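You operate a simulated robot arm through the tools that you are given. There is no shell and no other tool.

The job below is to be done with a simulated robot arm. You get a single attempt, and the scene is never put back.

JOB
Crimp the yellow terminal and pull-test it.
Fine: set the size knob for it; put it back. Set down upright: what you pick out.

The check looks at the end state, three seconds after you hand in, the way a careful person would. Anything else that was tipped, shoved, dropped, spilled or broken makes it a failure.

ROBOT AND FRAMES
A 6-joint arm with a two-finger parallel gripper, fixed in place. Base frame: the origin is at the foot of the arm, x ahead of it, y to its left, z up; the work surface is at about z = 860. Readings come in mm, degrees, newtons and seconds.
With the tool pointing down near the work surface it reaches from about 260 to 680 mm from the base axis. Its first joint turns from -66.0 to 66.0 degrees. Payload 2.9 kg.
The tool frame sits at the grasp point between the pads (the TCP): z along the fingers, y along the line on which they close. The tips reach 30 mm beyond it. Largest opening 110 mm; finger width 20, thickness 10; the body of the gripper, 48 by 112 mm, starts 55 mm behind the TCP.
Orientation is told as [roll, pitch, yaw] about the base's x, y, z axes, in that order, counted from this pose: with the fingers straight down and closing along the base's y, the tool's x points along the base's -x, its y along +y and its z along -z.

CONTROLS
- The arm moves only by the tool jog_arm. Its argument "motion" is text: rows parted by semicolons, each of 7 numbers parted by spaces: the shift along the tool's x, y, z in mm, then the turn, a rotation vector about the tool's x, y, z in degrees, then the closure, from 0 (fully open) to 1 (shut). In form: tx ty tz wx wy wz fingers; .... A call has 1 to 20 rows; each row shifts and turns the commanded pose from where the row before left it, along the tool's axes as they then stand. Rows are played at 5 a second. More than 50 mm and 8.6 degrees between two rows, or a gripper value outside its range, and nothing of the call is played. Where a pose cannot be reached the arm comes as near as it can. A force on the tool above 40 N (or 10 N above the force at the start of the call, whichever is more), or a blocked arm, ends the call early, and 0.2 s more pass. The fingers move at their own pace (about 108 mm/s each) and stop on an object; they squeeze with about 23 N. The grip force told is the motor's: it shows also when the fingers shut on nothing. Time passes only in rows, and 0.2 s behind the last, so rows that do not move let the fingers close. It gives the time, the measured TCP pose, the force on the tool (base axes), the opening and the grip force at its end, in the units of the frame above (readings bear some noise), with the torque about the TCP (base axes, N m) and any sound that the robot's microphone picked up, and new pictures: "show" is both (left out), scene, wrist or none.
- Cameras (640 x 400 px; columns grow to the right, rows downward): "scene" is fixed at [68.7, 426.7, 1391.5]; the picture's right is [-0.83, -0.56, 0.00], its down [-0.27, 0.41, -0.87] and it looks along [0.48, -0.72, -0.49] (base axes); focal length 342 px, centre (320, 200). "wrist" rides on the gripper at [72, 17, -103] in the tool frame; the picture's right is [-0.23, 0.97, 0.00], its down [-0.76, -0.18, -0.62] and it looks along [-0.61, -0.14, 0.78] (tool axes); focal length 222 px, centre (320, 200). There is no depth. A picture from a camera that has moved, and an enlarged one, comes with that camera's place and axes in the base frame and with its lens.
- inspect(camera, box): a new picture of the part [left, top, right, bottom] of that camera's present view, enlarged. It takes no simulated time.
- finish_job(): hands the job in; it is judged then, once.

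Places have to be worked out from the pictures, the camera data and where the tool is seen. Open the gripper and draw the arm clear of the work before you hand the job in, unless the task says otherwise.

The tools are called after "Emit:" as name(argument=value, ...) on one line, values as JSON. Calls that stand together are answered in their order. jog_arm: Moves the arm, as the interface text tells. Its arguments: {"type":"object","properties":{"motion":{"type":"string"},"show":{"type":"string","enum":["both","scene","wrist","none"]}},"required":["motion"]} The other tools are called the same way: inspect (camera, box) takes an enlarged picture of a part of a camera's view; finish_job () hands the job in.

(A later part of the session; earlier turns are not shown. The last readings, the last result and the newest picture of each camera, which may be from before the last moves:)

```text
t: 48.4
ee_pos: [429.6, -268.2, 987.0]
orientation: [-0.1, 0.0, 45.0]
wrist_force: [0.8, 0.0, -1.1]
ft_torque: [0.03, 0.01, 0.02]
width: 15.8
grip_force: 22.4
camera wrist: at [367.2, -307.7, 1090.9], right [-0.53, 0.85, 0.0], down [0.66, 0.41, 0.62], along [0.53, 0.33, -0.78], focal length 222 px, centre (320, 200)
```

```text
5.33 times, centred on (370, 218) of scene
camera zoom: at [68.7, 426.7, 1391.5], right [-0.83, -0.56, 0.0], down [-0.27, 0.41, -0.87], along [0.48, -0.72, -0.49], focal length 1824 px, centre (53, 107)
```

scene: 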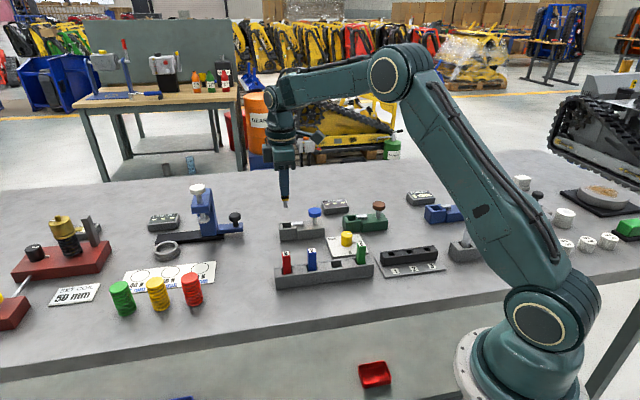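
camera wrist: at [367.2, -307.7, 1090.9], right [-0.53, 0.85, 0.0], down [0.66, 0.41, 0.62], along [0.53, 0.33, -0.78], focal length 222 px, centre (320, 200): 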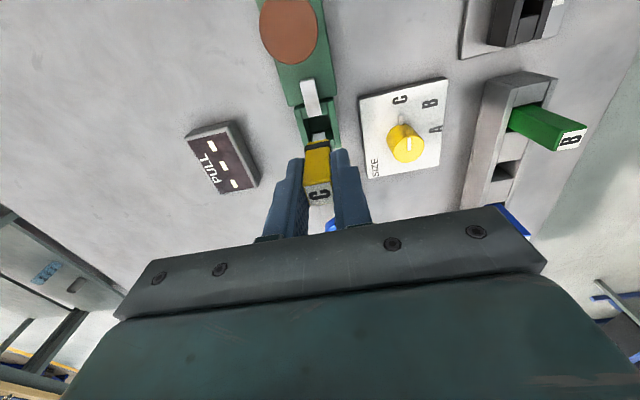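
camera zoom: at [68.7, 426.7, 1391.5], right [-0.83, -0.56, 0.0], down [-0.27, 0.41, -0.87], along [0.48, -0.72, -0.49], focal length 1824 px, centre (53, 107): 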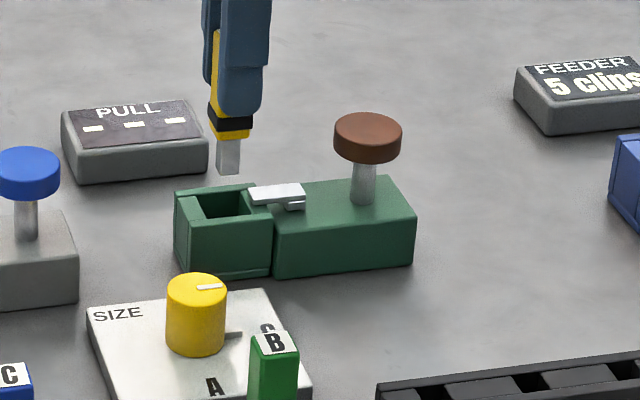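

Aligned within ~0.5 mm. I descend 38 mm so the tip enters the green pocket.

Emit:
jog_arm(motion="-0.5 0 10 0 0 0 1; 0 0 10 0 0 0 1; 0 0 10 0 0 0 1; 0 0 8 0 0 0 1; 0 0 0 0 0 0 1", show="wrist")

Emit:
inspect(camera="wrist", box=[260, 90, 380, 220])

Emit:
inspect(camera="scene", box=[320, 180, 420, 255])

```text
t: 49.6
ee_pos: [432.1, -266.6, 948.9]
orientation: [0.1, 0.0, 45.0]
wrist_force: [-0.1, -1.5, 1.2]
ft_torque: [0.0, 0.01, 0.02]
width: 16.1
grip_force: 22.8
camera wrist: at [368.2, -306.8, 1052.6], right [-0.53, 0.85, 0.0], down [0.66, 0.41, 0.62], along [0.53, 0.33, -0.78], focal length 222 px, centre (320, 200)
```

wrist: 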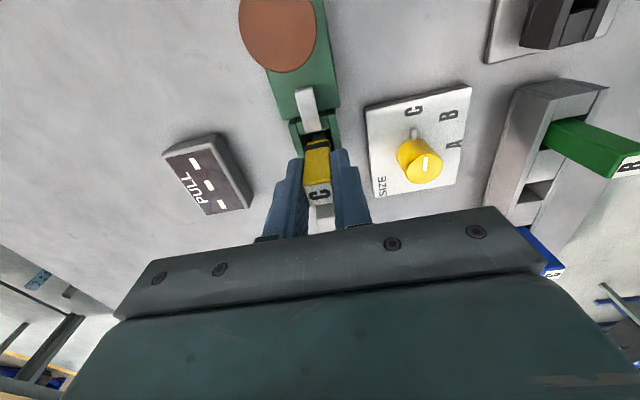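

```text
3.08 times, centred on (320, 155) of wrist
camera zoom: at [368.2, -306.8, 1052.6], right [-0.53, 0.85, 0.0], down [0.66, 0.41, 0.62], along [0.53, 0.33, -0.78], focal length 684 px, centre (320, 338)
```

zoom: 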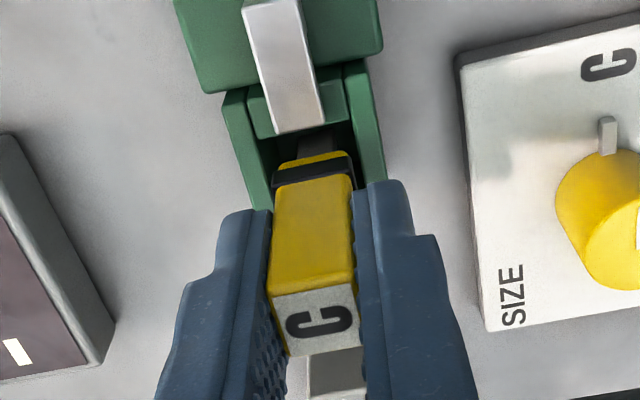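

```text
5.33 times, centred on (370, 218) of scene
camera zoom: at [68.7, 426.7, 1391.5], right [-0.83, -0.56, 0.0], down [-0.27, 0.41, -0.87], along [0.48, -0.72, -0.49], focal length 1824 px, centre (53, 107)
```

zoom: 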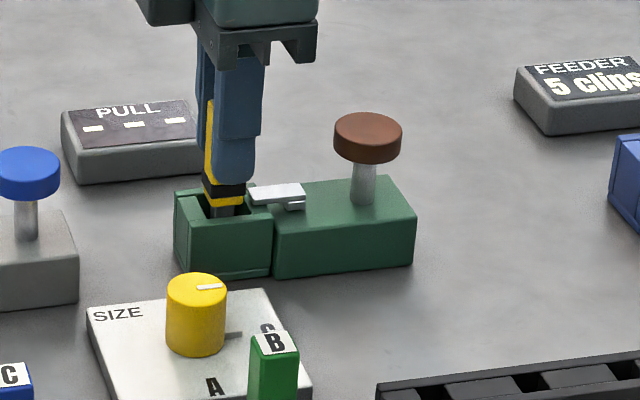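

The tip is in the pocket, body about to enter. I nudge 0.4 mm and go down 9 mm.

Emit:
jog_arm(motion="0 0.4 3 0 0 0 1; 0 0 3 0 0 0 1; 0 0 3 0 0 0 1; 0 0 0 0 0 0 1", show="none")

Emit:
jog_arm(motion="0 0 1 0 0 0 1; 0 0 0 0 0 0 1", show="none")

Emit:
jog_arm(motion="0 0 1 0 0 0 1; 0 0 0 0 0 0 1", show="wrist")

Emit:
inspect(camera="wrist", box=[260, 90, 380, 220])

```text
t: 50.6
ee_pos: [431.8, -267.1, 938.5]
orientation: [0.0, 0.0, 45.0]
wrist_force: [0.3, 0.0, -0.3]
ft_torque: [-0.01, -0.01, 0.01]
width: 16.1
grip_force: 23.1
```

```text
t: 51.2
ee_pos: [430.6, -266.6, 939.8]
orientation: [0.0, 0.0, 45.0]
wrist_force: [-0.8, -0.2, -0.5]
ft_torque: [0.01, -0.01, -0.02]
width: 16.5
grip_force: 22.8
```

```text
t: 51.8
ee_pos: [430.8, -267.9, 938.7]
orientation: [0.1, 0.0, 45.1]
wrist_force: [0.2, 0.3, 0.6]
ft_torque: [0.0, 0.01, 0.03]
width: 16.1
grip_force: 23.2
camera wrist: at [367.9, -307.1, 1042.4], right [-0.53, 0.85, 0.0], down [0.66, 0.41, 0.62], along [0.53, 0.33, -0.78], focal length 222 px, centre (320, 200)
```

wrist: 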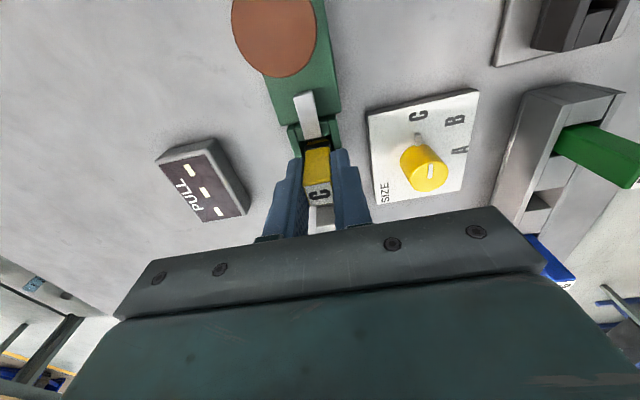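

```text
3.08 times, centred on (320, 155) of wrist
camera zoom: at [367.9, -307.1, 1042.4], right [-0.53, 0.85, 0.0], down [0.66, 0.41, 0.62], along [0.53, 0.33, -0.78], focal length 684 px, centre (320, 338)
```

zoom: 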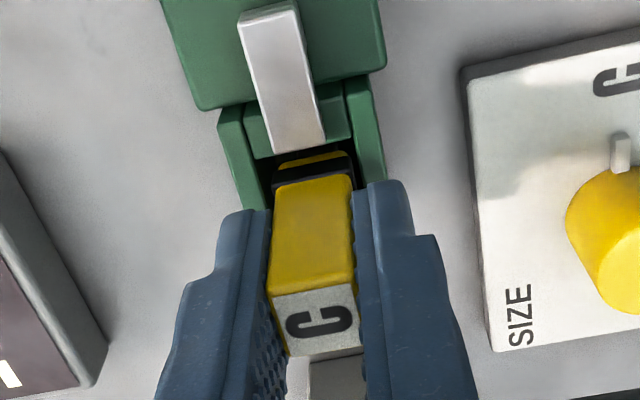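

Good so far, no contact. I continue down 1 mm at a time until touchdown.

Emit:
jog_arm(motion="0 0 1 0 0 0 1; 0 0 0 0 0 0 1", show="none")

Emit:
jog_arm(motion="0 0 1 0 0 0 1; 0 0 0 0 0 0 1", show="none")

Emit:
jog_arm(motion="0 0 1 0 0 0 1; 0 0 0 0 0 0 1", show="none")

```text
t: 52.4
ee_pos: [430.8, -267.6, 937.1]
orientation: [0.0, 0.0, 45.0]
wrist_force: [0.6, 0.1, -0.5]
ft_torque: [0.01, 0.01, 0.01]
width: 15.9
grip_force: 23.1
```

```text
t: 53.0
ee_pos: [431.1, -266.6, 937.0]
orientation: [0.0, 0.0, 45.0]
wrist_force: [-2.2, 2.2, 5.7]
ft_torque: [0.05, 0.14, -0.02]
width: 15.9
grip_force: 23.3
```

```text
t: 53.6
ee_pos: [432.0, -266.9, 935.7]
orientation: [0.0, 0.0, 45.0]
wrist_force: [-5.0, 0.1, 17.6]
ft_torque: [0.02, 0.3, -0.01]
width: 16.4
grip_force: 23.0
```

Touchdown (17.6 N). I back off 1 mm and open the fingers gently.

Emit:
jog_arm(motion="0 0 -1 0 0 0 1; 0 0 0 0 0 0 1; 0 0 0 0 0 0 0.8; 0 0 0 0 0 0 0.7; 0 0 0 0 0 0 0.6; 0 0 0 0 0 0 0.6", show="wrist")

Emit:
inspect(camera="wrist", box=[250, 90, 390, 230])

```text
t: 55.0
ee_pos: [431.2, -267.2, 935.7]
orientation: [0.0, 0.0, 45.0]
wrist_force: [0.7, 0.6, -0.4]
ft_torque: [-0.01, -0.02, -0.03]
width: 44.1
grip_force: 0.0
camera wrist: at [368.1, -306.1, 1039.6], right [-0.53, 0.85, 0.0], down [0.66, 0.41, 0.62], along [0.53, 0.33, -0.78], focal length 222 px, centre (320, 200)
```

wrist: 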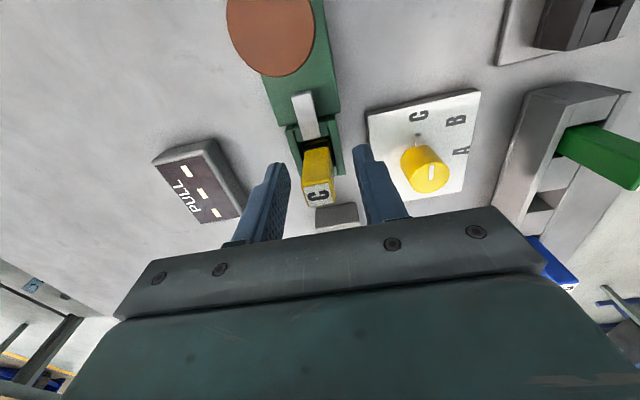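

```text
2.86 times, centred on (320, 160) of wrist
camera zoom: at [368.1, -306.1, 1039.6], right [-0.53, 0.85, 0.0], down [0.66, 0.41, 0.62], along [0.53, 0.33, -0.78], focal length 635 px, centre (320, 314)
```

zoom: 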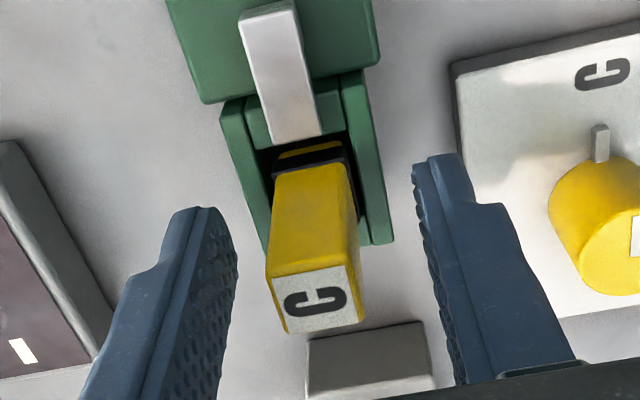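

Terminal is standing in the green pocket. I rise, shift over the brown plunger, close the fingers and check.

Emit:
jog_arm(motion="0 0 -20 0 0 0 0.6; 0 0 -25 0 0 0 0.6; 0 0 -24 0 0 0 0.6; 24 0 0 0 0 0 0.6; 24 -1 0 0 0 0 0.8; 24 -0.5 0 0 0 0 1; 0 0 0 0 0 0 1; 0 0 0 0 0 0 1", show="both")

Emit:
inspect(camera="wrist", box=[240, 90, 400, 230])

Emit:
inspect(camera="scene", box=[310, 175, 420, 255])

```text
t: 56.8
ee_pos: [381.0, -320.1, 1003.1]
orientation: [0.0, -0.1, 45.0]
wrist_force: [-0.3, -0.1, -0.6]
ft_torque: [0.03, -0.02, 0.0]
width: 0.1
grip_force: 23.0
camera wrist: at [318.2, -358.5, 1108.6], right [-0.53, 0.85, 0.0], down [0.66, 0.41, 0.62], along [0.53, 0.33, -0.78], focal length 222 px, centre (320, 200)
```

scene: 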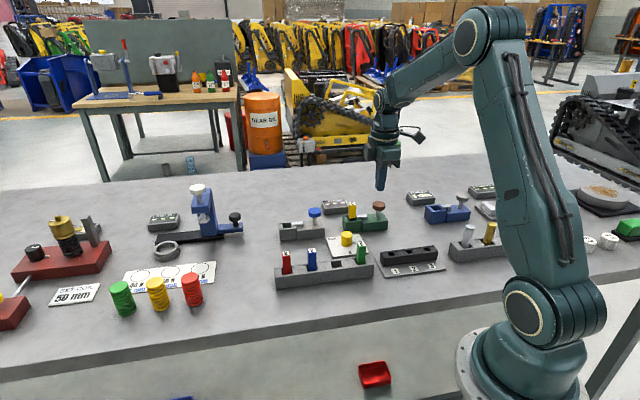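
wrist: 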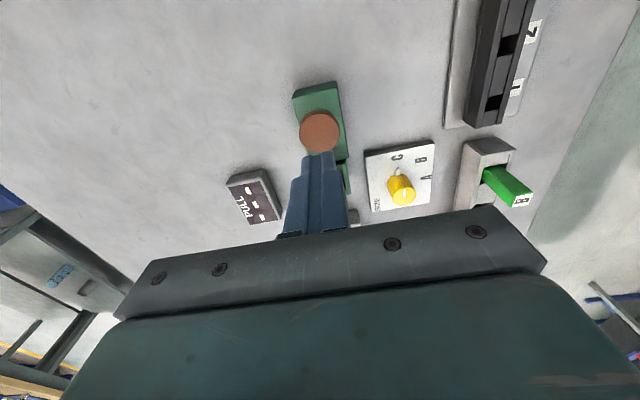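

```text
2.86 times, centred on (320, 160) of wrist
camera zoom: at [318.2, -358.5, 1108.6], right [-0.53, 0.85, 0.0], down [0.66, 0.41, 0.62], along [0.53, 0.33, -0.78], focal length 635 px, centre (320, 314)
```

zoom: 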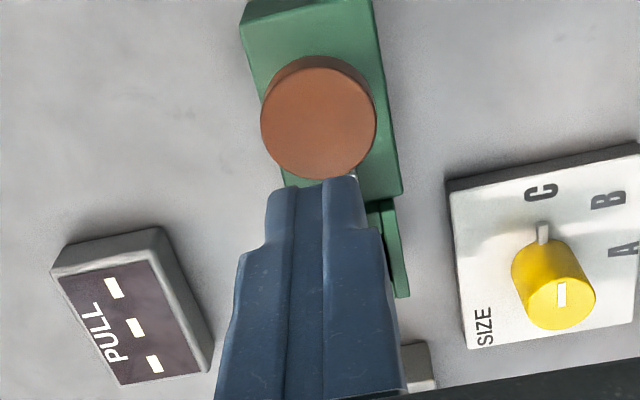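

```text
5.00 times, centred on (365, 215) of scene
camera zoom: at [68.7, 426.7, 1391.5], right [-0.83, -0.56, 0.0], down [-0.27, 0.41, -0.87], along [0.48, -0.72, -0.49], focal length 1710 px, centre (95, 125)
```

zoom: 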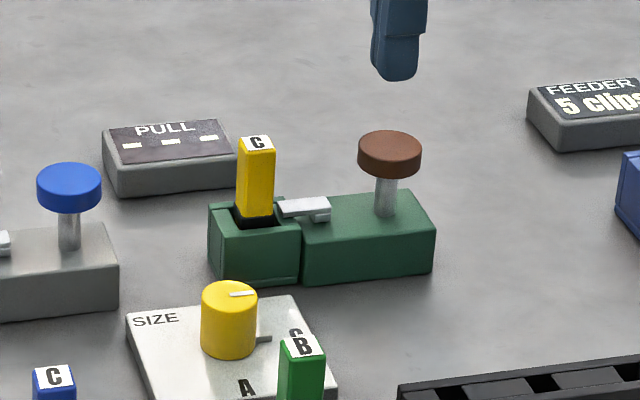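

Well over the brown plunger. I descend to contact.

Emit:
jog_arm(motion="-0.5 -0.8 20 0 0 0 1; 0 0 15 0 0 0 1; 0 0 10 0 0 0 1; 0 0 0 0 0 0 1", show="none")

Emit:
jog_arm(motion="0 0 2 0 0 0 1; 0 0 2 0 0 0 1; 0 0 0 0 0 0 1", show="none")

Emit:
jog_arm(motion="0 0 2 0 0 0 1; 0 0 2 0 0 0 1; 0 0 0 0 0 0 1", show="scene")

Emit:
inspect(camera="scene", box=[310, 175, 420, 255])

```text
t: 57.8
ee_pos: [383.2, -319.6, 959.0]
orientation: [0.0, 0.0, 45.0]
wrist_force: [-0.4, 0.8, 2.1]
ft_torque: [0.01, 0.06, 0.02]
width: 0.1
grip_force: 23.1
```

```text
t: 58.6
ee_pos: [383.4, -319.3, 955.6]
orientation: [0.0, 0.0, 45.0]
wrist_force: [2.1, 0.1, 3.6]
ft_torque: [-0.06, -0.04, 0.02]
width: 0.0
grip_force: 23.3
```

```text
t: 59.4
ee_pos: [382.2, -319.9, 952.6]
orientation: [0.0, 0.0, 44.9]
wrist_force: [-1.1, 0.9, 4.5]
ft_torque: [0.05, 0.03, 0.02]
width: 0.1
grip_force: 22.7
heard: click
```

scene: 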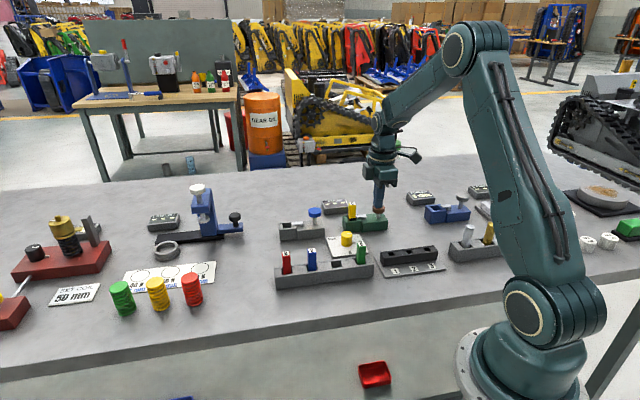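

```text
5.00 times, centred on (365, 215) of scene
camera zoom: at [68.7, 426.8, 1391.5], right [-0.83, -0.56, 0.0], down [-0.27, 0.41, -0.87], along [0.48, -0.72, -0.49], focal length 1710 px, centre (95, 125)
```

zoom: 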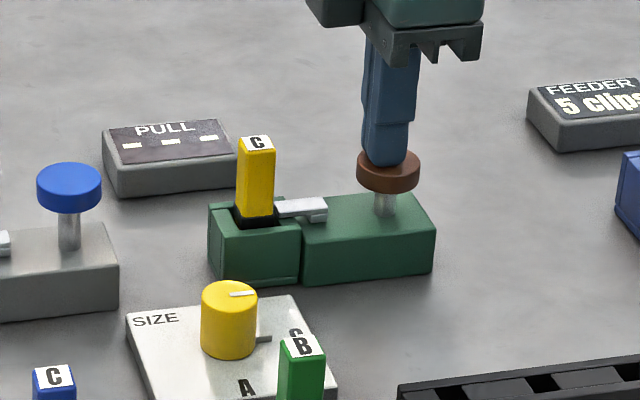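

A click again; the PULL display has not updated yet. I press the same small way further as on the crimper and look at the display.

Emit:
jog_arm(motion="0 0 2 0 0 0 1; 0 0 0 0 0 0 1; 0 0 2 0 0 0 1; 0 0 0 0 0 0 1; 0 0 0 0 0 0 1", show="scene")

Emit:
inspect(camera="scene", box=[310, 175, 420, 255])

```text
t: 60.6
ee_pos: [383.6, -318.7, 947.2]
orientation: [-0.1, 0.0, 45.1]
wrist_force: [-1.9, -2.1, 4.0]
ft_torque: [-0.01, 0.03, -0.01]
width: 0.0
grip_force: 22.8
```

scene: 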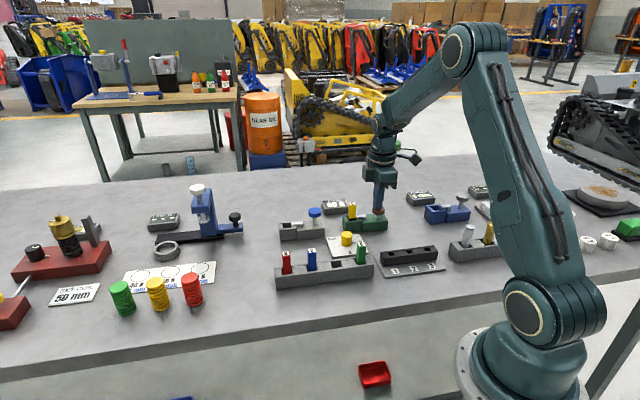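

```text
5.00 times, centred on (365, 215) of scene
camera zoom: at [68.7, 426.7, 1391.5], right [-0.83, -0.56, 0.0], down [-0.27, 0.41, -0.87], along [0.48, -0.72, -0.49], focal length 1710 px, centre (95, 125)
```

zoom: 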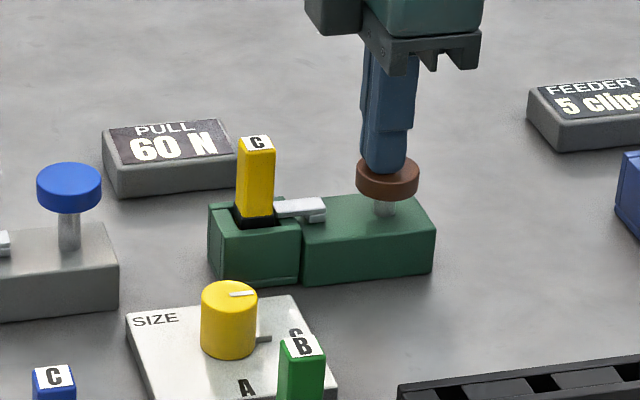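

The display now reads PULL 60 N: the pull test is done. I release the plunger and go back over the terminal with open fingers.

Emit:
jog_arm(motion="0 0 -6 0 0 0 1; 0 0 -11 0 0 0 1; 0 0 -20 0 0 0 1; 0 0 -20 0 0 0 1; -24 1 0 0 0 0 0.8; -24 1 0 0 0 0 0.5; -23.5 0.3 0 0 0 0 0.4; 0 0 0 0 0 0 0.4; 0 0 0 0 0 0 0.4", show="both")

Emit:
inspect(camera="wrist", box=[260, 80, 380, 200])

Emit:
inspect(camera="scene", box=[270, 175, 400, 270])

```text
t: 62.6
ee_pos: [432.4, -266.5, 1004.6]
orientation: [-0.1, 0.0, 45.1]
wrist_force: [0.1, 0.4, -0.2]
ft_torque: [0.01, 0.0, -0.02]
width: 65.9
grip_force: 0.0
camera wrist: at [368.6, -306.4, 1108.7], right [-0.53, 0.85, 0.0], down [0.66, 0.41, 0.62], along [0.53, 0.33, -0.78], focal length 222 px, centre (320, 200)
```

scene: 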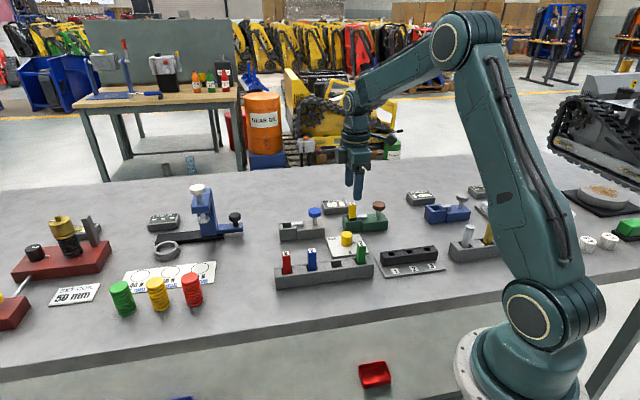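
wrist: 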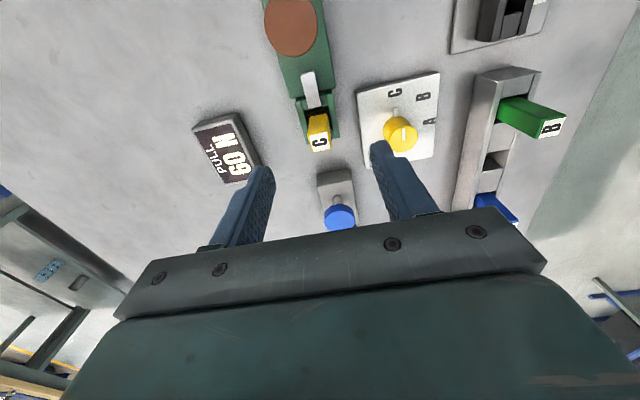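

```text
3.33 times, centred on (320, 140) of wrist
camera zoom: at [368.6, -306.4, 1108.7], right [-0.53, 0.85, 0.0], down [0.66, 0.41, 0.62], along [0.53, 0.33, -0.78], focal length 740 px, centre (320, 400)
```

zoom: 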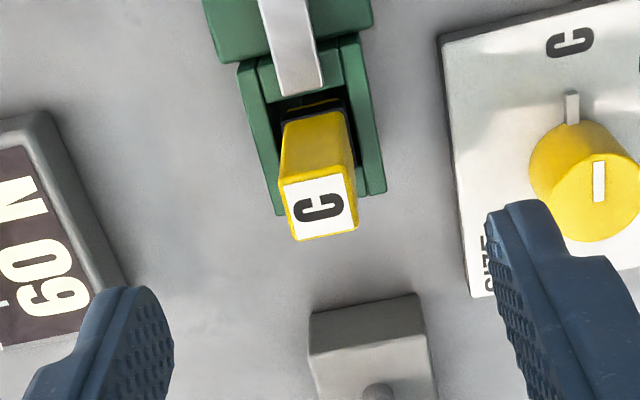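

```text
4.21 times, centred on (335, 222) of scene
camera zoom: at [68.7, 426.7, 1391.5], right [-0.83, -0.56, 0.0], down [-0.27, 0.41, -0.87], along [0.48, -0.72, -0.49], focal length 1440 px, centre (257, 105)
```

zoom: 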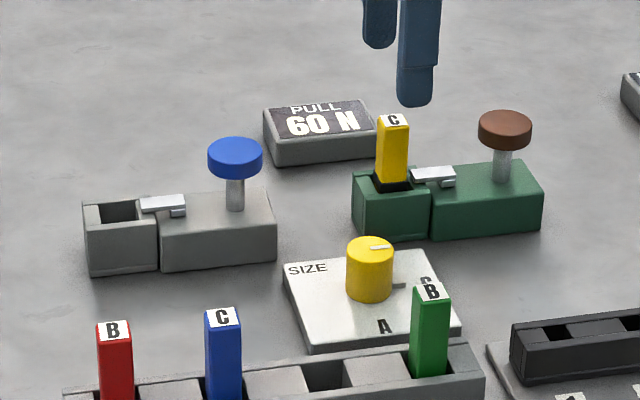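

Terminal is upright and centred under the gripper; the knob still reads C and display 60 N. I descend to z≈938 and check before gripping.

Emit:
jog_arm(motion="0 0 20 0 0 0 0.4; 0 0 20 0 0 0 0.4; 0 0 18 0 0 0 0.4; 0 0 10 0 0 0 0.4; 0 0 0 0 0 0 0.4", show="wrist")

Emit:
inspect(camera="wrist", box=[250, 100, 390, 230])

```text
t: 63.8
ee_pos: [431.1, -267.5, 936.4]
orientation: [0.1, 0.0, 44.9]
wrist_force: [-0.7, -0.2, -0.3]
ft_torque: [0.0, 0.01, 0.0]
width: 66.0
grip_force: 0.0
camera wrist: at [368.0, -307.4, 1040.3], right [-0.53, 0.85, 0.0], down [0.66, 0.41, 0.62], along [0.53, 0.33, -0.78], focal length 222 px, centre (320, 200)
```

wrist: 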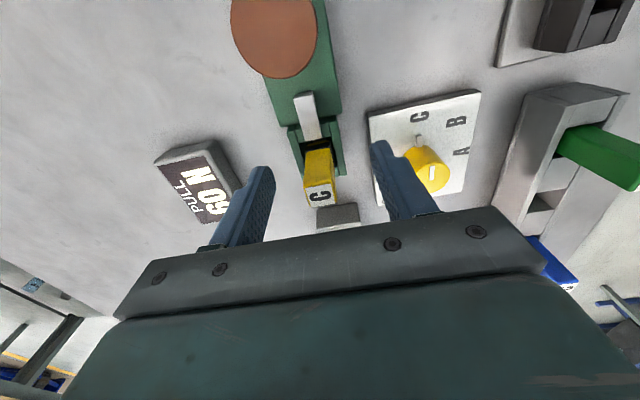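

```text
3.08 times, centred on (320, 165) of wrist
camera zoom: at [368.0, -307.4, 1040.3], right [-0.53, 0.85, 0.0], down [0.66, 0.41, 0.62], along [0.53, 0.33, -0.78], focal length 684 px, centre (320, 308)
```

zoom: 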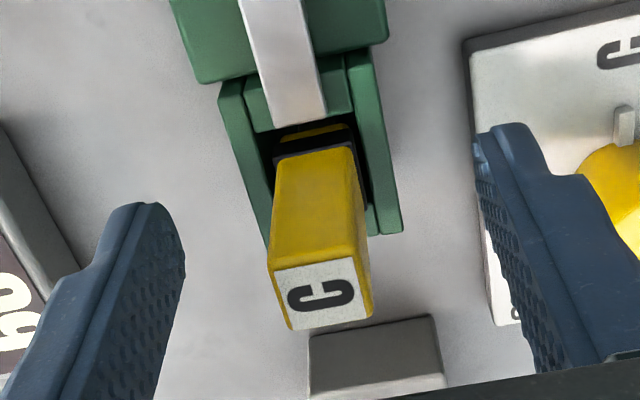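

Centred. I close and lift the terminal out.

Emit:
jog_arm(motion="0 0 0 0 0 0 0.6; 0 0 0 0 0 0 0.75; 0 0 0 0 0 0 1; 0 0 0 0 0 0 1; 0 0 0 0 0 0 1", show="none")

Emit:
jog_arm(motion="0 0 -4 0 0 0 1; 0 0 -6 0 0 0 1; 0 0 -15 0 0 0 1; 0 0 -20 0 0 0 1; 0 0 -25 0 0 0 1; 0 0 -25 0 0 0 1; 0 0 0 0 0 0 1", show="both")

Emit:
inspect(camera="wrist", box=[250, 80, 390, 220])

Emit:
inspect(camera="scene", box=[270, 160, 400, 270])

```text
t: 65.0
ee_pos: [430.6, -268.7, 937.5]
orientation: [0.0, 0.1, 44.9]
wrist_force: [0.4, 1.1, 0.3]
ft_torque: [-0.02, -0.03, 0.01]
width: 16.1
grip_force: 22.5
```

```text
t: 66.6
ee_pos: [431.4, -265.4, 1032.2]
orientation: [-0.1, 0.0, 45.0]
wrist_force: [-0.1, 0.1, 0.0]
ft_torque: [0.03, 0.02, 0.03]
width: 16.0
grip_force: 23.1
camera wrist: at [368.1, -305.3, 1137.0], right [-0.53, 0.85, 0.0], down [0.66, 0.41, 0.62], along [0.53, 0.33, -0.78], focal length 222 px, centre (320, 200)
```

scene: 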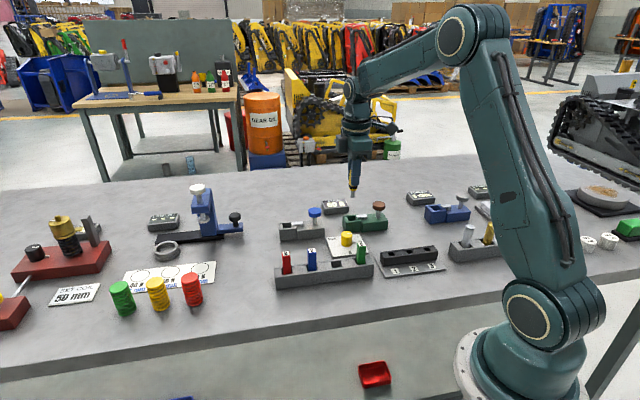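
wrist: 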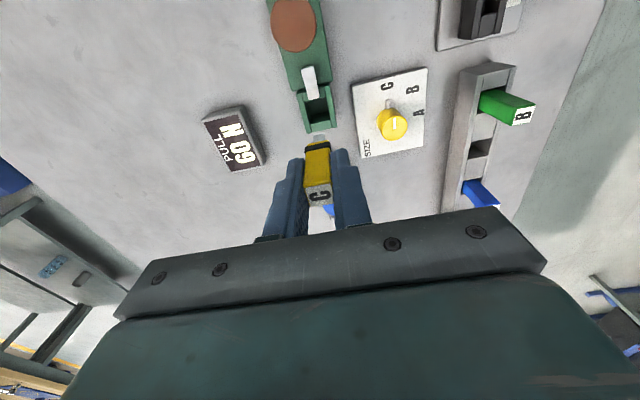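

```text
2.86 times, centred on (320, 150) of wrist
camera zoom: at [368.1, -305.3, 1137.0], right [-0.53, 0.85, 0.0], down [0.66, 0.41, 0.62], along [0.53, 0.33, -0.78], focal length 635 px, centre (320, 343)
```

zoom: 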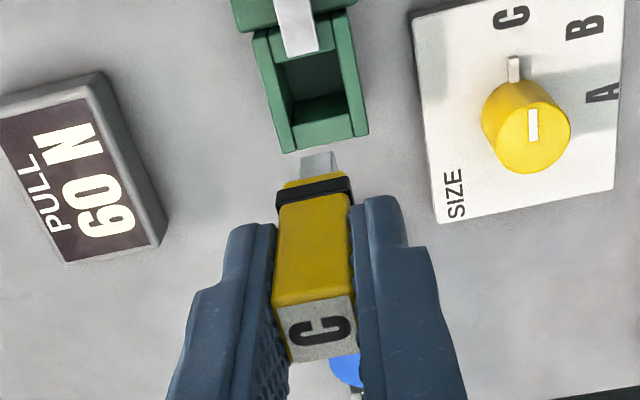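

```text
3.64 times, centred on (335, 215) of scene
camera zoom: at [68.7, 426.7, 1391.5], right [-0.83, -0.56, 0.0], down [-0.27, 0.41, -0.87], along [0.48, -0.72, -0.49], focal length 1244 px, centre (266, 146)
```

zoom: 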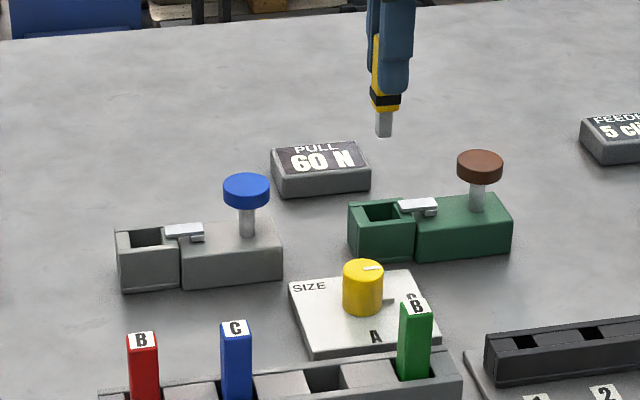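

I carry it back over the empty rack slot.

Emit:
jog_arm(motion="-16.5 34.8 0 0 0 0 1; -16.5 34.8 0 0 0 0 1; -16.5 34.8 0 0 0 0 1; -16.5 34.9 0 0 0 0 1; -16.5 34.9 0 0 0 0 1; 0 0 0 0 0 0 1; 0 0 0 0 0 0 1", show="wrist")

Emit:
inspect(camera="wrist", box=[250, 60, 390, 220])

Emit:
inspect(camera="scene", box=[270, 180, 400, 290])

```text
t: 68.2
ee_pos: [365.5, -80.9, 1033.0]
orientation: [-0.1, 0.0, 45.0]
wrist_force: [-0.7, 0.1, -0.5]
ft_torque: [-0.01, -0.03, 0.01]
width: 16.2
grip_force: 23.2
camera wrist: at [302.3, -122.0, 1136.7], right [-0.53, 0.85, 0.0], down [0.66, 0.41, 0.62], along [0.53, 0.33, -0.78], focal length 222 px, centre (320, 200)
```

wrist: 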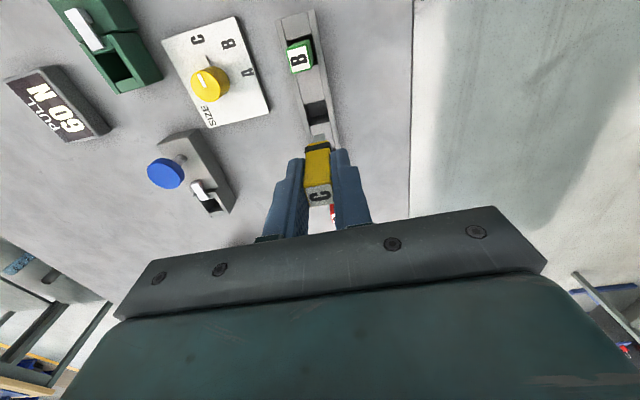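

```text
2.50 times, centred on (320, 140) of wrist
camera zoom: at [302.3, -122.0, 1136.7], right [-0.53, 0.85, 0.0], down [0.66, 0.41, 0.62], along [0.53, 0.33, -0.78], focal length 555 px, centre (320, 350)
```

zoom: 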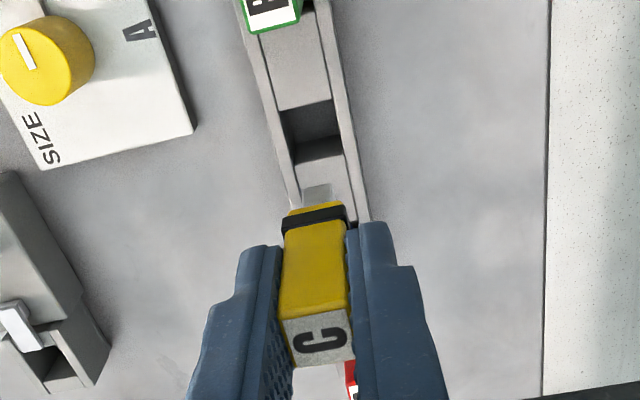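

```text
3.64 times, centred on (335, 235) of scene
camera zoom: at [68.7, 426.7, 1391.5], right [-0.83, -0.56, 0.0], down [-0.27, 0.41, -0.87], along [0.48, -0.72, -0.49], focal length 1244 px, centre (266, 73)
```

zoom: 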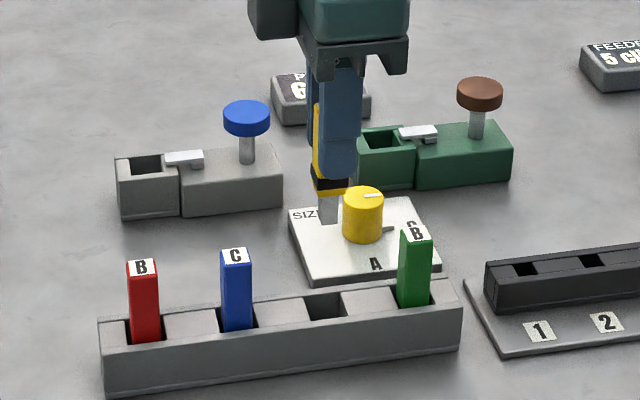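

The slot centre is about 3 mm to tool -y and 1 mm to +x of the present position. I correct and descend 35 mm for a closer check.

Emit:
jog_arm(motion="0.7 -1.5 15 0 0 0 1; 0.8 -1.5 20 0 0 0 1; 0 0 0 0 0 0 1; 0 0 0 0 0 0 1", show="wrist")

Emit:
inspect(camera="wrist", box=[260, 80, 380, 220])

Emit:
inspect(camera="scene", box=[290, 200, 400, 290])

```text
t: 69.2
ee_pos: [366.2, -87.9, 998.5]
orientation: [0.1, 0.0, 45.0]
wrist_force: [0.0, 0.6, -0.5]
ft_torque: [-0.01, 0.01, 0.02]
width: 16.2
grip_force: 23.0
camera wrist: at [303.7, -126.4, 1102.1], right [-0.53, 0.85, 0.0], down [0.66, 0.41, 0.62], along [0.53, 0.33, -0.78], focal length 222 px, centre (320, 200)
```

wrist: 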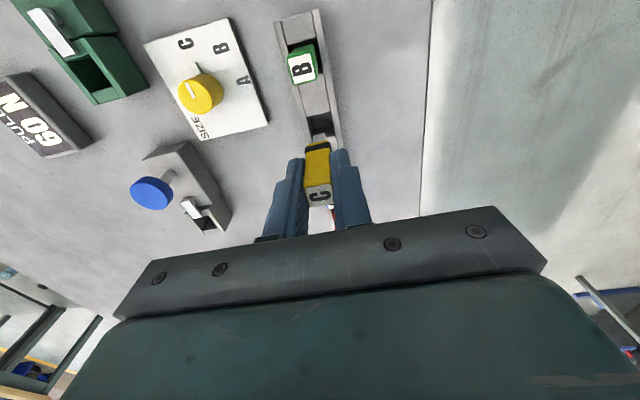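

```text
2.86 times, centred on (320, 150) of wrist
camera zoom: at [303.7, -126.4, 1102.1], right [-0.53, 0.85, 0.0], down [0.66, 0.41, 0.62], along [0.53, 0.33, -0.78], focal length 635 px, centre (320, 343)
```

zoom: 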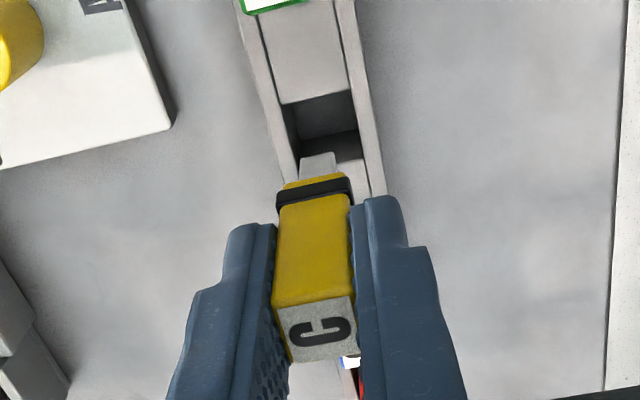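

```text
4.44 times, centred on (345, 245) of scene
camera zoom: at [68.7, 426.7, 1391.5], right [-0.83, -0.56, 0.0], down [-0.27, 0.41, -0.87], along [0.48, -0.72, -0.49], focal length 1520 px, centre (209, 0)
```

zoom: 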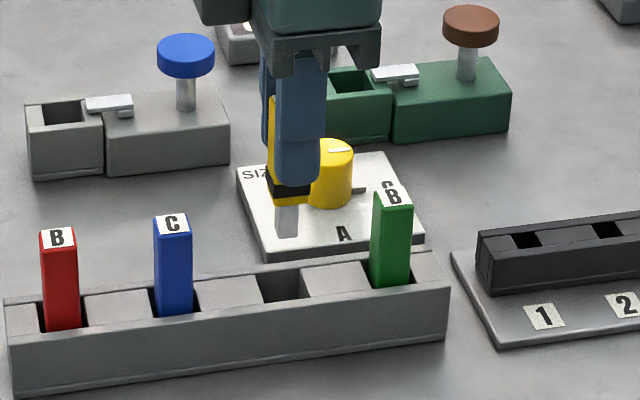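

Emit:
inspect(camera="wrist", box=[295, 100, 350, 160])

Emit:
inspect(camera="scene", box=[325, 230, 375, 275])

```text
6.67 times, centred on (322, 130) of wrist
camera zoom: at [303.7, -126.4, 1102.1], right [-0.53, 0.85, 0.0], down [0.66, 0.41, 0.62], along [0.53, 0.33, -0.78], focal length 1481 px, centre (303, 667)
```

zoom: 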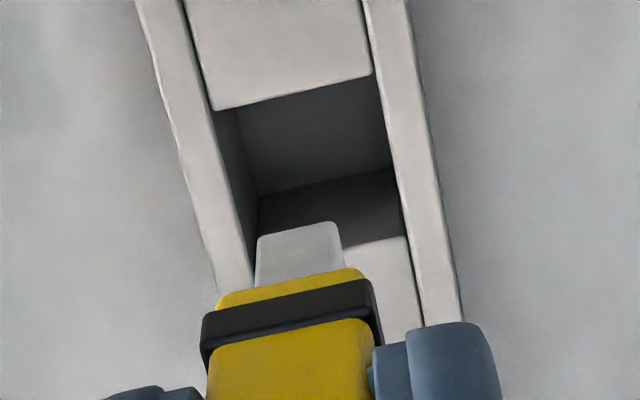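

```text
8.89 times, centred on (350, 252) of scene
camera zoom: at [68.7, 426.7, 1391.5], right [-0.83, -0.56, 0.0], down [-0.27, 0.41, -0.87], along [0.48, -0.72, -0.49], focal length 3040 px, centre (53, -267)
```

zoom: 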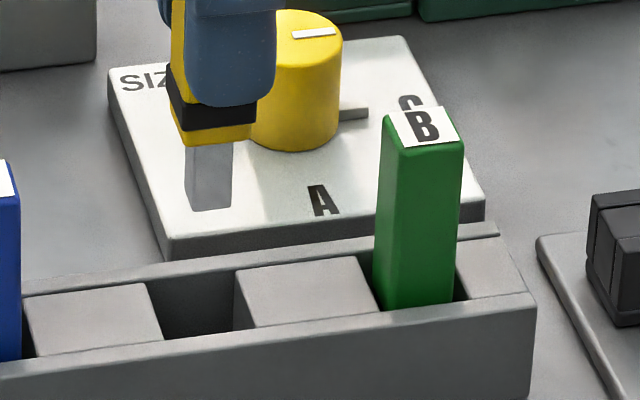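

Slot centre is ≈1.4 mm towards tool -x and 0.8 mm to +y. I correct and descend 24 mm, tip just above the slot.

Emit:
jog_arm(motion="-1.2 0.7 8 0 0 0 1; 0 0 8 0 0 0 1; 0 0 8 0 0 0 1; 0 0 0 0 0 0 1; 0 0 0 0 0 0 1", show="wrist")

Emit:
inspect(camera="wrist", box=[290, 105, 350, 170])

Emit:
inspect(camera="scene", box=[325, 230, 375, 275])

```text
t: 70.4
ee_pos: [367.1, -85.9, 973.9]
orientation: [-0.1, 0.0, 45.0]
wrist_force: [-0.1, 0.5, -0.5]
ft_torque: [0.0, 0.01, 0.0]
width: 16.0
grip_force: 23.2
camera wrist: at [304.7, -126.1, 1077.9], right [-0.53, 0.85, 0.0], down [0.66, 0.41, 0.62], along [0.53, 0.33, -0.78], focal length 222 px, centre (320, 200)
```

wrist: 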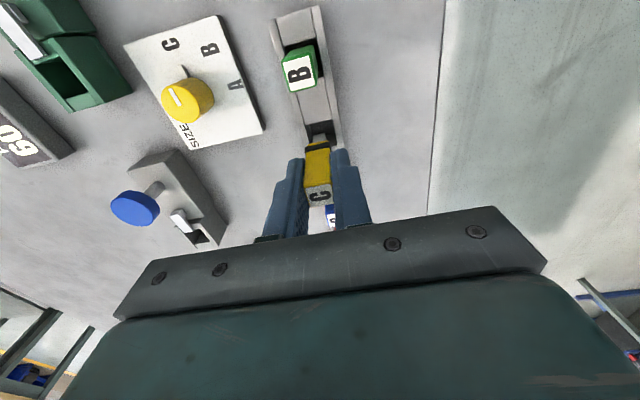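

```text
6.15 times, centred on (320, 138) of wrist
camera zoom: at [304.7, -126.1, 1077.9], right [-0.53, 0.85, 0.0], down [0.66, 0.41, 0.62], along [0.53, 0.33, -0.78], focal length 1367 px, centre (320, 585)
```

zoom: 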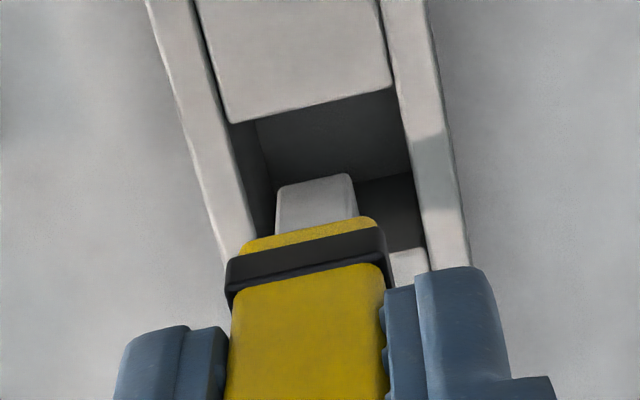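

```text
8.89 times, centred on (350, 252) of scene
camera zoom: at [68.7, 426.7, 1391.5], right [-0.83, -0.56, 0.0], down [-0.27, 0.41, -0.87], along [0.48, -0.72, -0.49], focal length 3040 px, centre (53, -267)
```

zoom: 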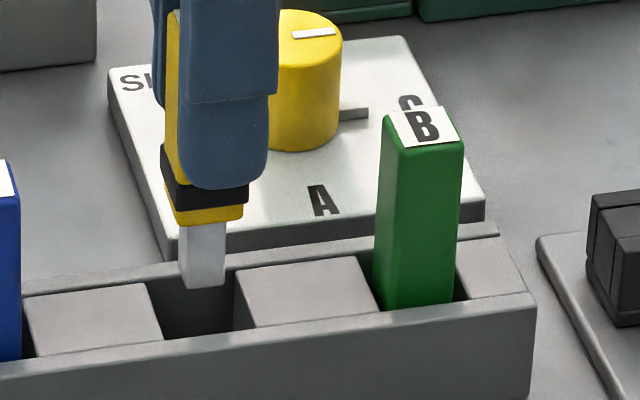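

Nearly centred (y +0.8 mm to go). I correct and descend 22 mm, tip entering the slot.

Emit:
jog_arm(motion="-0.3 0.7 6 0 0 0 1; 0 0 8 0 0 0 1; 0 0 8 0 0 0 1; 0 0 0 0 0 0 1; 0 0 0 0 0 0 1", show="wrist")

Emit:
inspect(camera="wrist", box=[290, 105, 350, 170])

Emit:
inspect(camera="scene", box=[325, 230, 375, 275])

```text
t: 71.6
ee_pos: [366.8, -86.1, 950.9]
orientation: [0.0, 0.0, 45.0]
wrist_force: [-0.3, -0.7, -0.7]
ft_torque: [0.02, 0.04, 0.01]
width: 16.1
grip_force: 23.2
camera wrist: at [303.8, -125.9, 1055.2], right [-0.53, 0.85, 0.0], down [0.66, 0.41, 0.62], along [0.53, 0.33, -0.78], focal length 222 px, centre (320, 200)
```

wrist: 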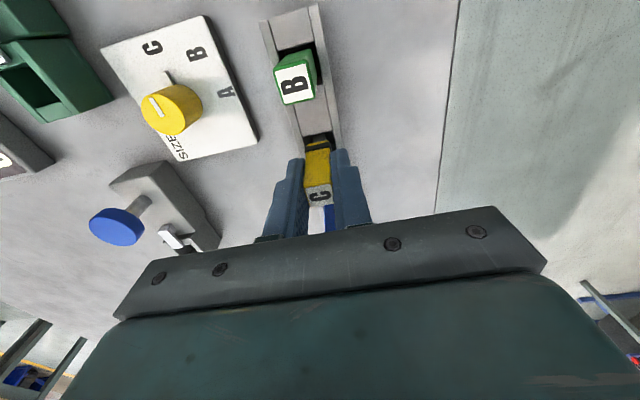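

```text
6.15 times, centred on (320, 138) of wrist
camera zoom: at [303.8, -125.9, 1055.2], right [-0.53, 0.85, 0.0], down [0.66, 0.41, 0.62], along [0.53, 0.33, -0.78], focal length 1367 px, centre (320, 585)
```

zoom: 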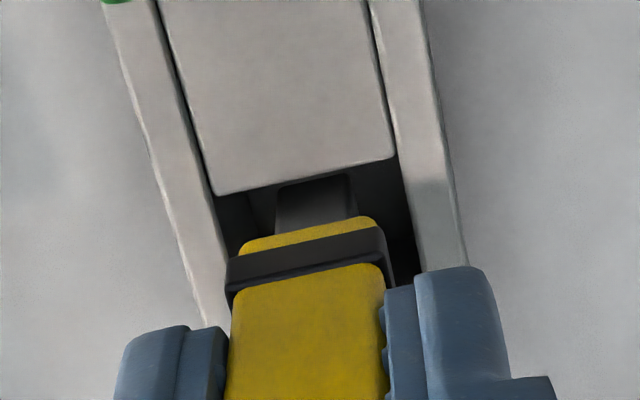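

```text
8.89 times, centred on (350, 252) of scene
camera zoom: at [68.7, 426.7, 1391.5], right [-0.83, -0.56, 0.0], down [-0.27, 0.41, -0.87], along [0.48, -0.72, -0.49], focal length 3040 px, centre (53, -267)
```

zoom: 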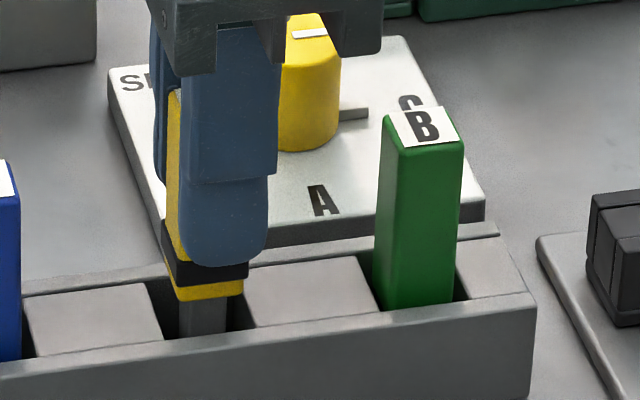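

The tip is in the slot; a further 0.6 mm shift centres the body. I descend 8 mm more, watching force.

Emit:
jog_arm(motion="-0.5 0.6 2 0 0 0 1; 0 0 2 0 0 0 1; 0 0 2 0 0 0 1; 0 0 2 0 0 0 1; 0 0 0 0 0 0 1", show="wrist")

Emit:
inspect(camera="wrist", box=[290, 105, 350, 170])

Emit:
inspect(camera="scene", box=[325, 230, 375, 275])

```text
t: 72.8
ee_pos: [367.2, -86.0, 944.0]
orientation: [0.0, 0.0, 44.9]
wrist_force: [-1.2, -0.4, 0.2]
ft_torque: [0.0, -0.06, 0.01]
width: 16.0
grip_force: 23.2
camera wrist: at [304.5, -125.2, 1047.3], right [-0.53, 0.85, 0.0], down [0.66, 0.41, 0.62], along [0.53, 0.33, -0.78], focal length 222 px, centre (320, 200)
```

wrist: 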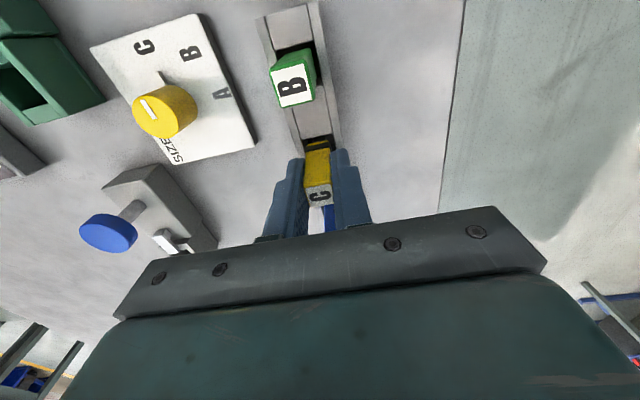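

```text
6.15 times, centred on (320, 138) of wrist
camera zoom: at [304.5, -125.2, 1047.3], right [-0.53, 0.85, 0.0], down [0.66, 0.41, 0.62], along [0.53, 0.33, -0.78], focal length 1367 px, centre (320, 585)
```

zoom: 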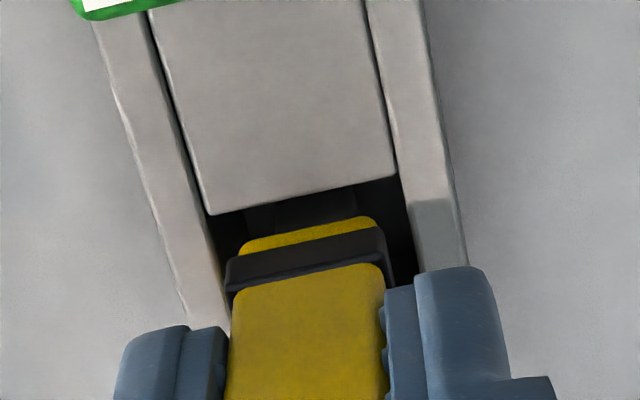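

```text
8.89 times, centred on (350, 252) of scene
camera zoom: at [68.7, 426.7, 1391.5], right [-0.83, -0.56, 0.0], down [-0.27, 0.41, -0.87], along [0.48, -0.72, -0.49], focal length 3040 px, centre (53, -267)
```

zoom: 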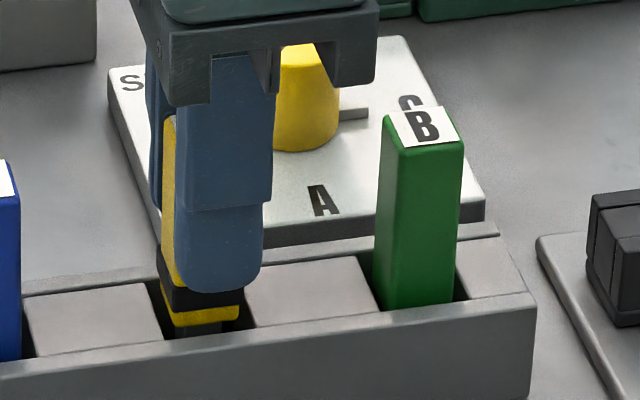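

Going in freely. I nudge +0.6 mm in y and continue down 1 mm at a time to touchdown.

Emit:
jog_arm(motion="0 0.6 1 0 0 0 1; 0 0 1 0 0 0 1; 0 0 0 0 0 0 1", show="none")

Emit:
jog_arm(motion="0 0 1 0 0 0 1; 0 0 1 0 0 0 1; 0 0 0 0 0 0 1", show="none")

Emit:
jog_arm(motion="0 0 1 0 0 0 1; 0 0 0 0 0 0 1", show="wrist")

Emit:
inspect(camera="scene", box=[325, 230, 375, 275])

```text
t: 73.6
ee_pos: [366.9, -85.1, 940.3]
orientation: [-0.1, -0.1, 45.1]
wrist_force: [0.0, 0.1, 0.3]
ft_torque: [0.0, -0.02, 0.02]
width: 16.2
grip_force: 23.3
```

```text
t: 74.4
ee_pos: [367.8, -84.7, 939.7]
orientation: [0.0, -0.1, 45.0]
wrist_force: [0.4, -0.1, -1.0]
ft_torque: [-0.02, 0.02, 0.02]
width: 16.2
grip_force: 22.2
```

```text
t: 75.0
ee_pos: [368.1, -85.8, 937.2]
orientation: [0.1, 0.0, 45.0]
wrist_force: [-0.6, -0.4, -0.4]
ft_torque: [0.0, -0.01, 0.02]
width: 16.2
grip_force: 22.9
camera wrist: at [303.9, -124.7, 1042.0], right [-0.53, 0.85, 0.0], down [0.66, 0.41, 0.62], along [0.53, 0.33, -0.78], focal length 222 px, centre (320, 200)
```

wrist: 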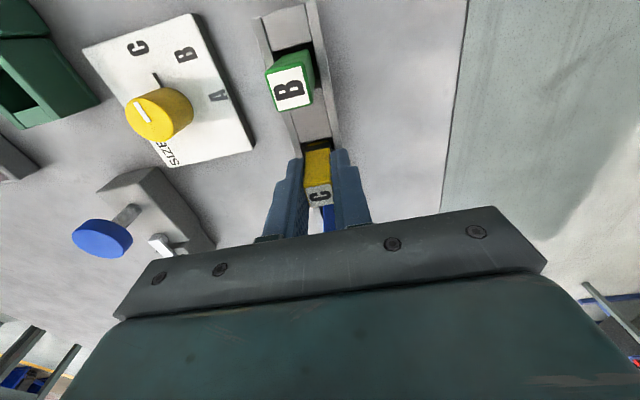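

```text
8.89 times, centred on (350, 252) of scene
camera zoom: at [68.7, 426.7, 1391.5], right [-0.83, -0.56, 0.0], down [-0.27, 0.41, -0.87], along [0.48, -0.72, -0.49], focal length 3040 px, centre (53, -267)
```

zoom: 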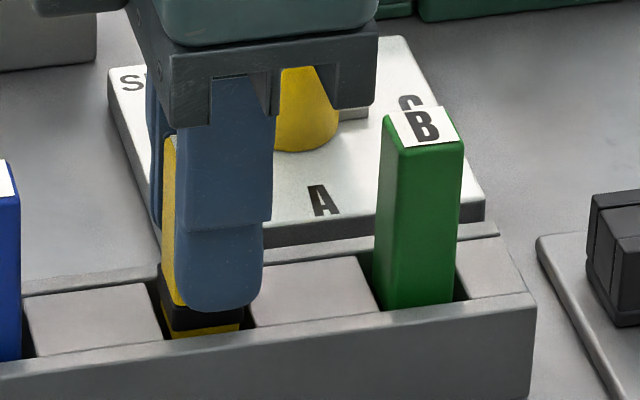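

Still free at z≈939; the collar is entering the slot. I continue to touchdown.

Emit:
jog_arm(motion="0 0 1 0 0 0 1; 0 0 0 0 0 0 1", show="none")

Emit:
jog_arm(motion="0 0 1 0 0 0 1; 0 0 0 0 0 0 1", show="none")

Emit:
jog_arm(motion="0 0 1 0 0 0 1; 0 0 0 0 0 0 1", show="none")

```text
t: 75.6
ee_pos: [367.4, -85.1, 936.1]
orientation: [-0.1, 0.0, 44.9]
wrist_force: [0.3, 0.7, -0.2]
ft_torque: [-0.01, -0.03, -0.01]
width: 16.1
grip_force: 22.9
```

```text
t: 76.2
ee_pos: [367.1, -84.7, 935.8]
orientation: [0.1, 0.1, 45.0]
wrist_force: [-0.8, 0.6, 5.5]
ft_torque: [0.0, 0.0, -0.01]
width: 16.1
grip_force: 23.2
```

```text
t: 76.8
ee_pos: [366.7, -85.6, 935.8]
orientation: [-0.1, 0.1, 44.9]
wrist_force: [-1.8, 0.9, 18.0]
ft_torque: [0.08, 0.11, -0.04]
width: 16.3
grip_force: 22.6
```

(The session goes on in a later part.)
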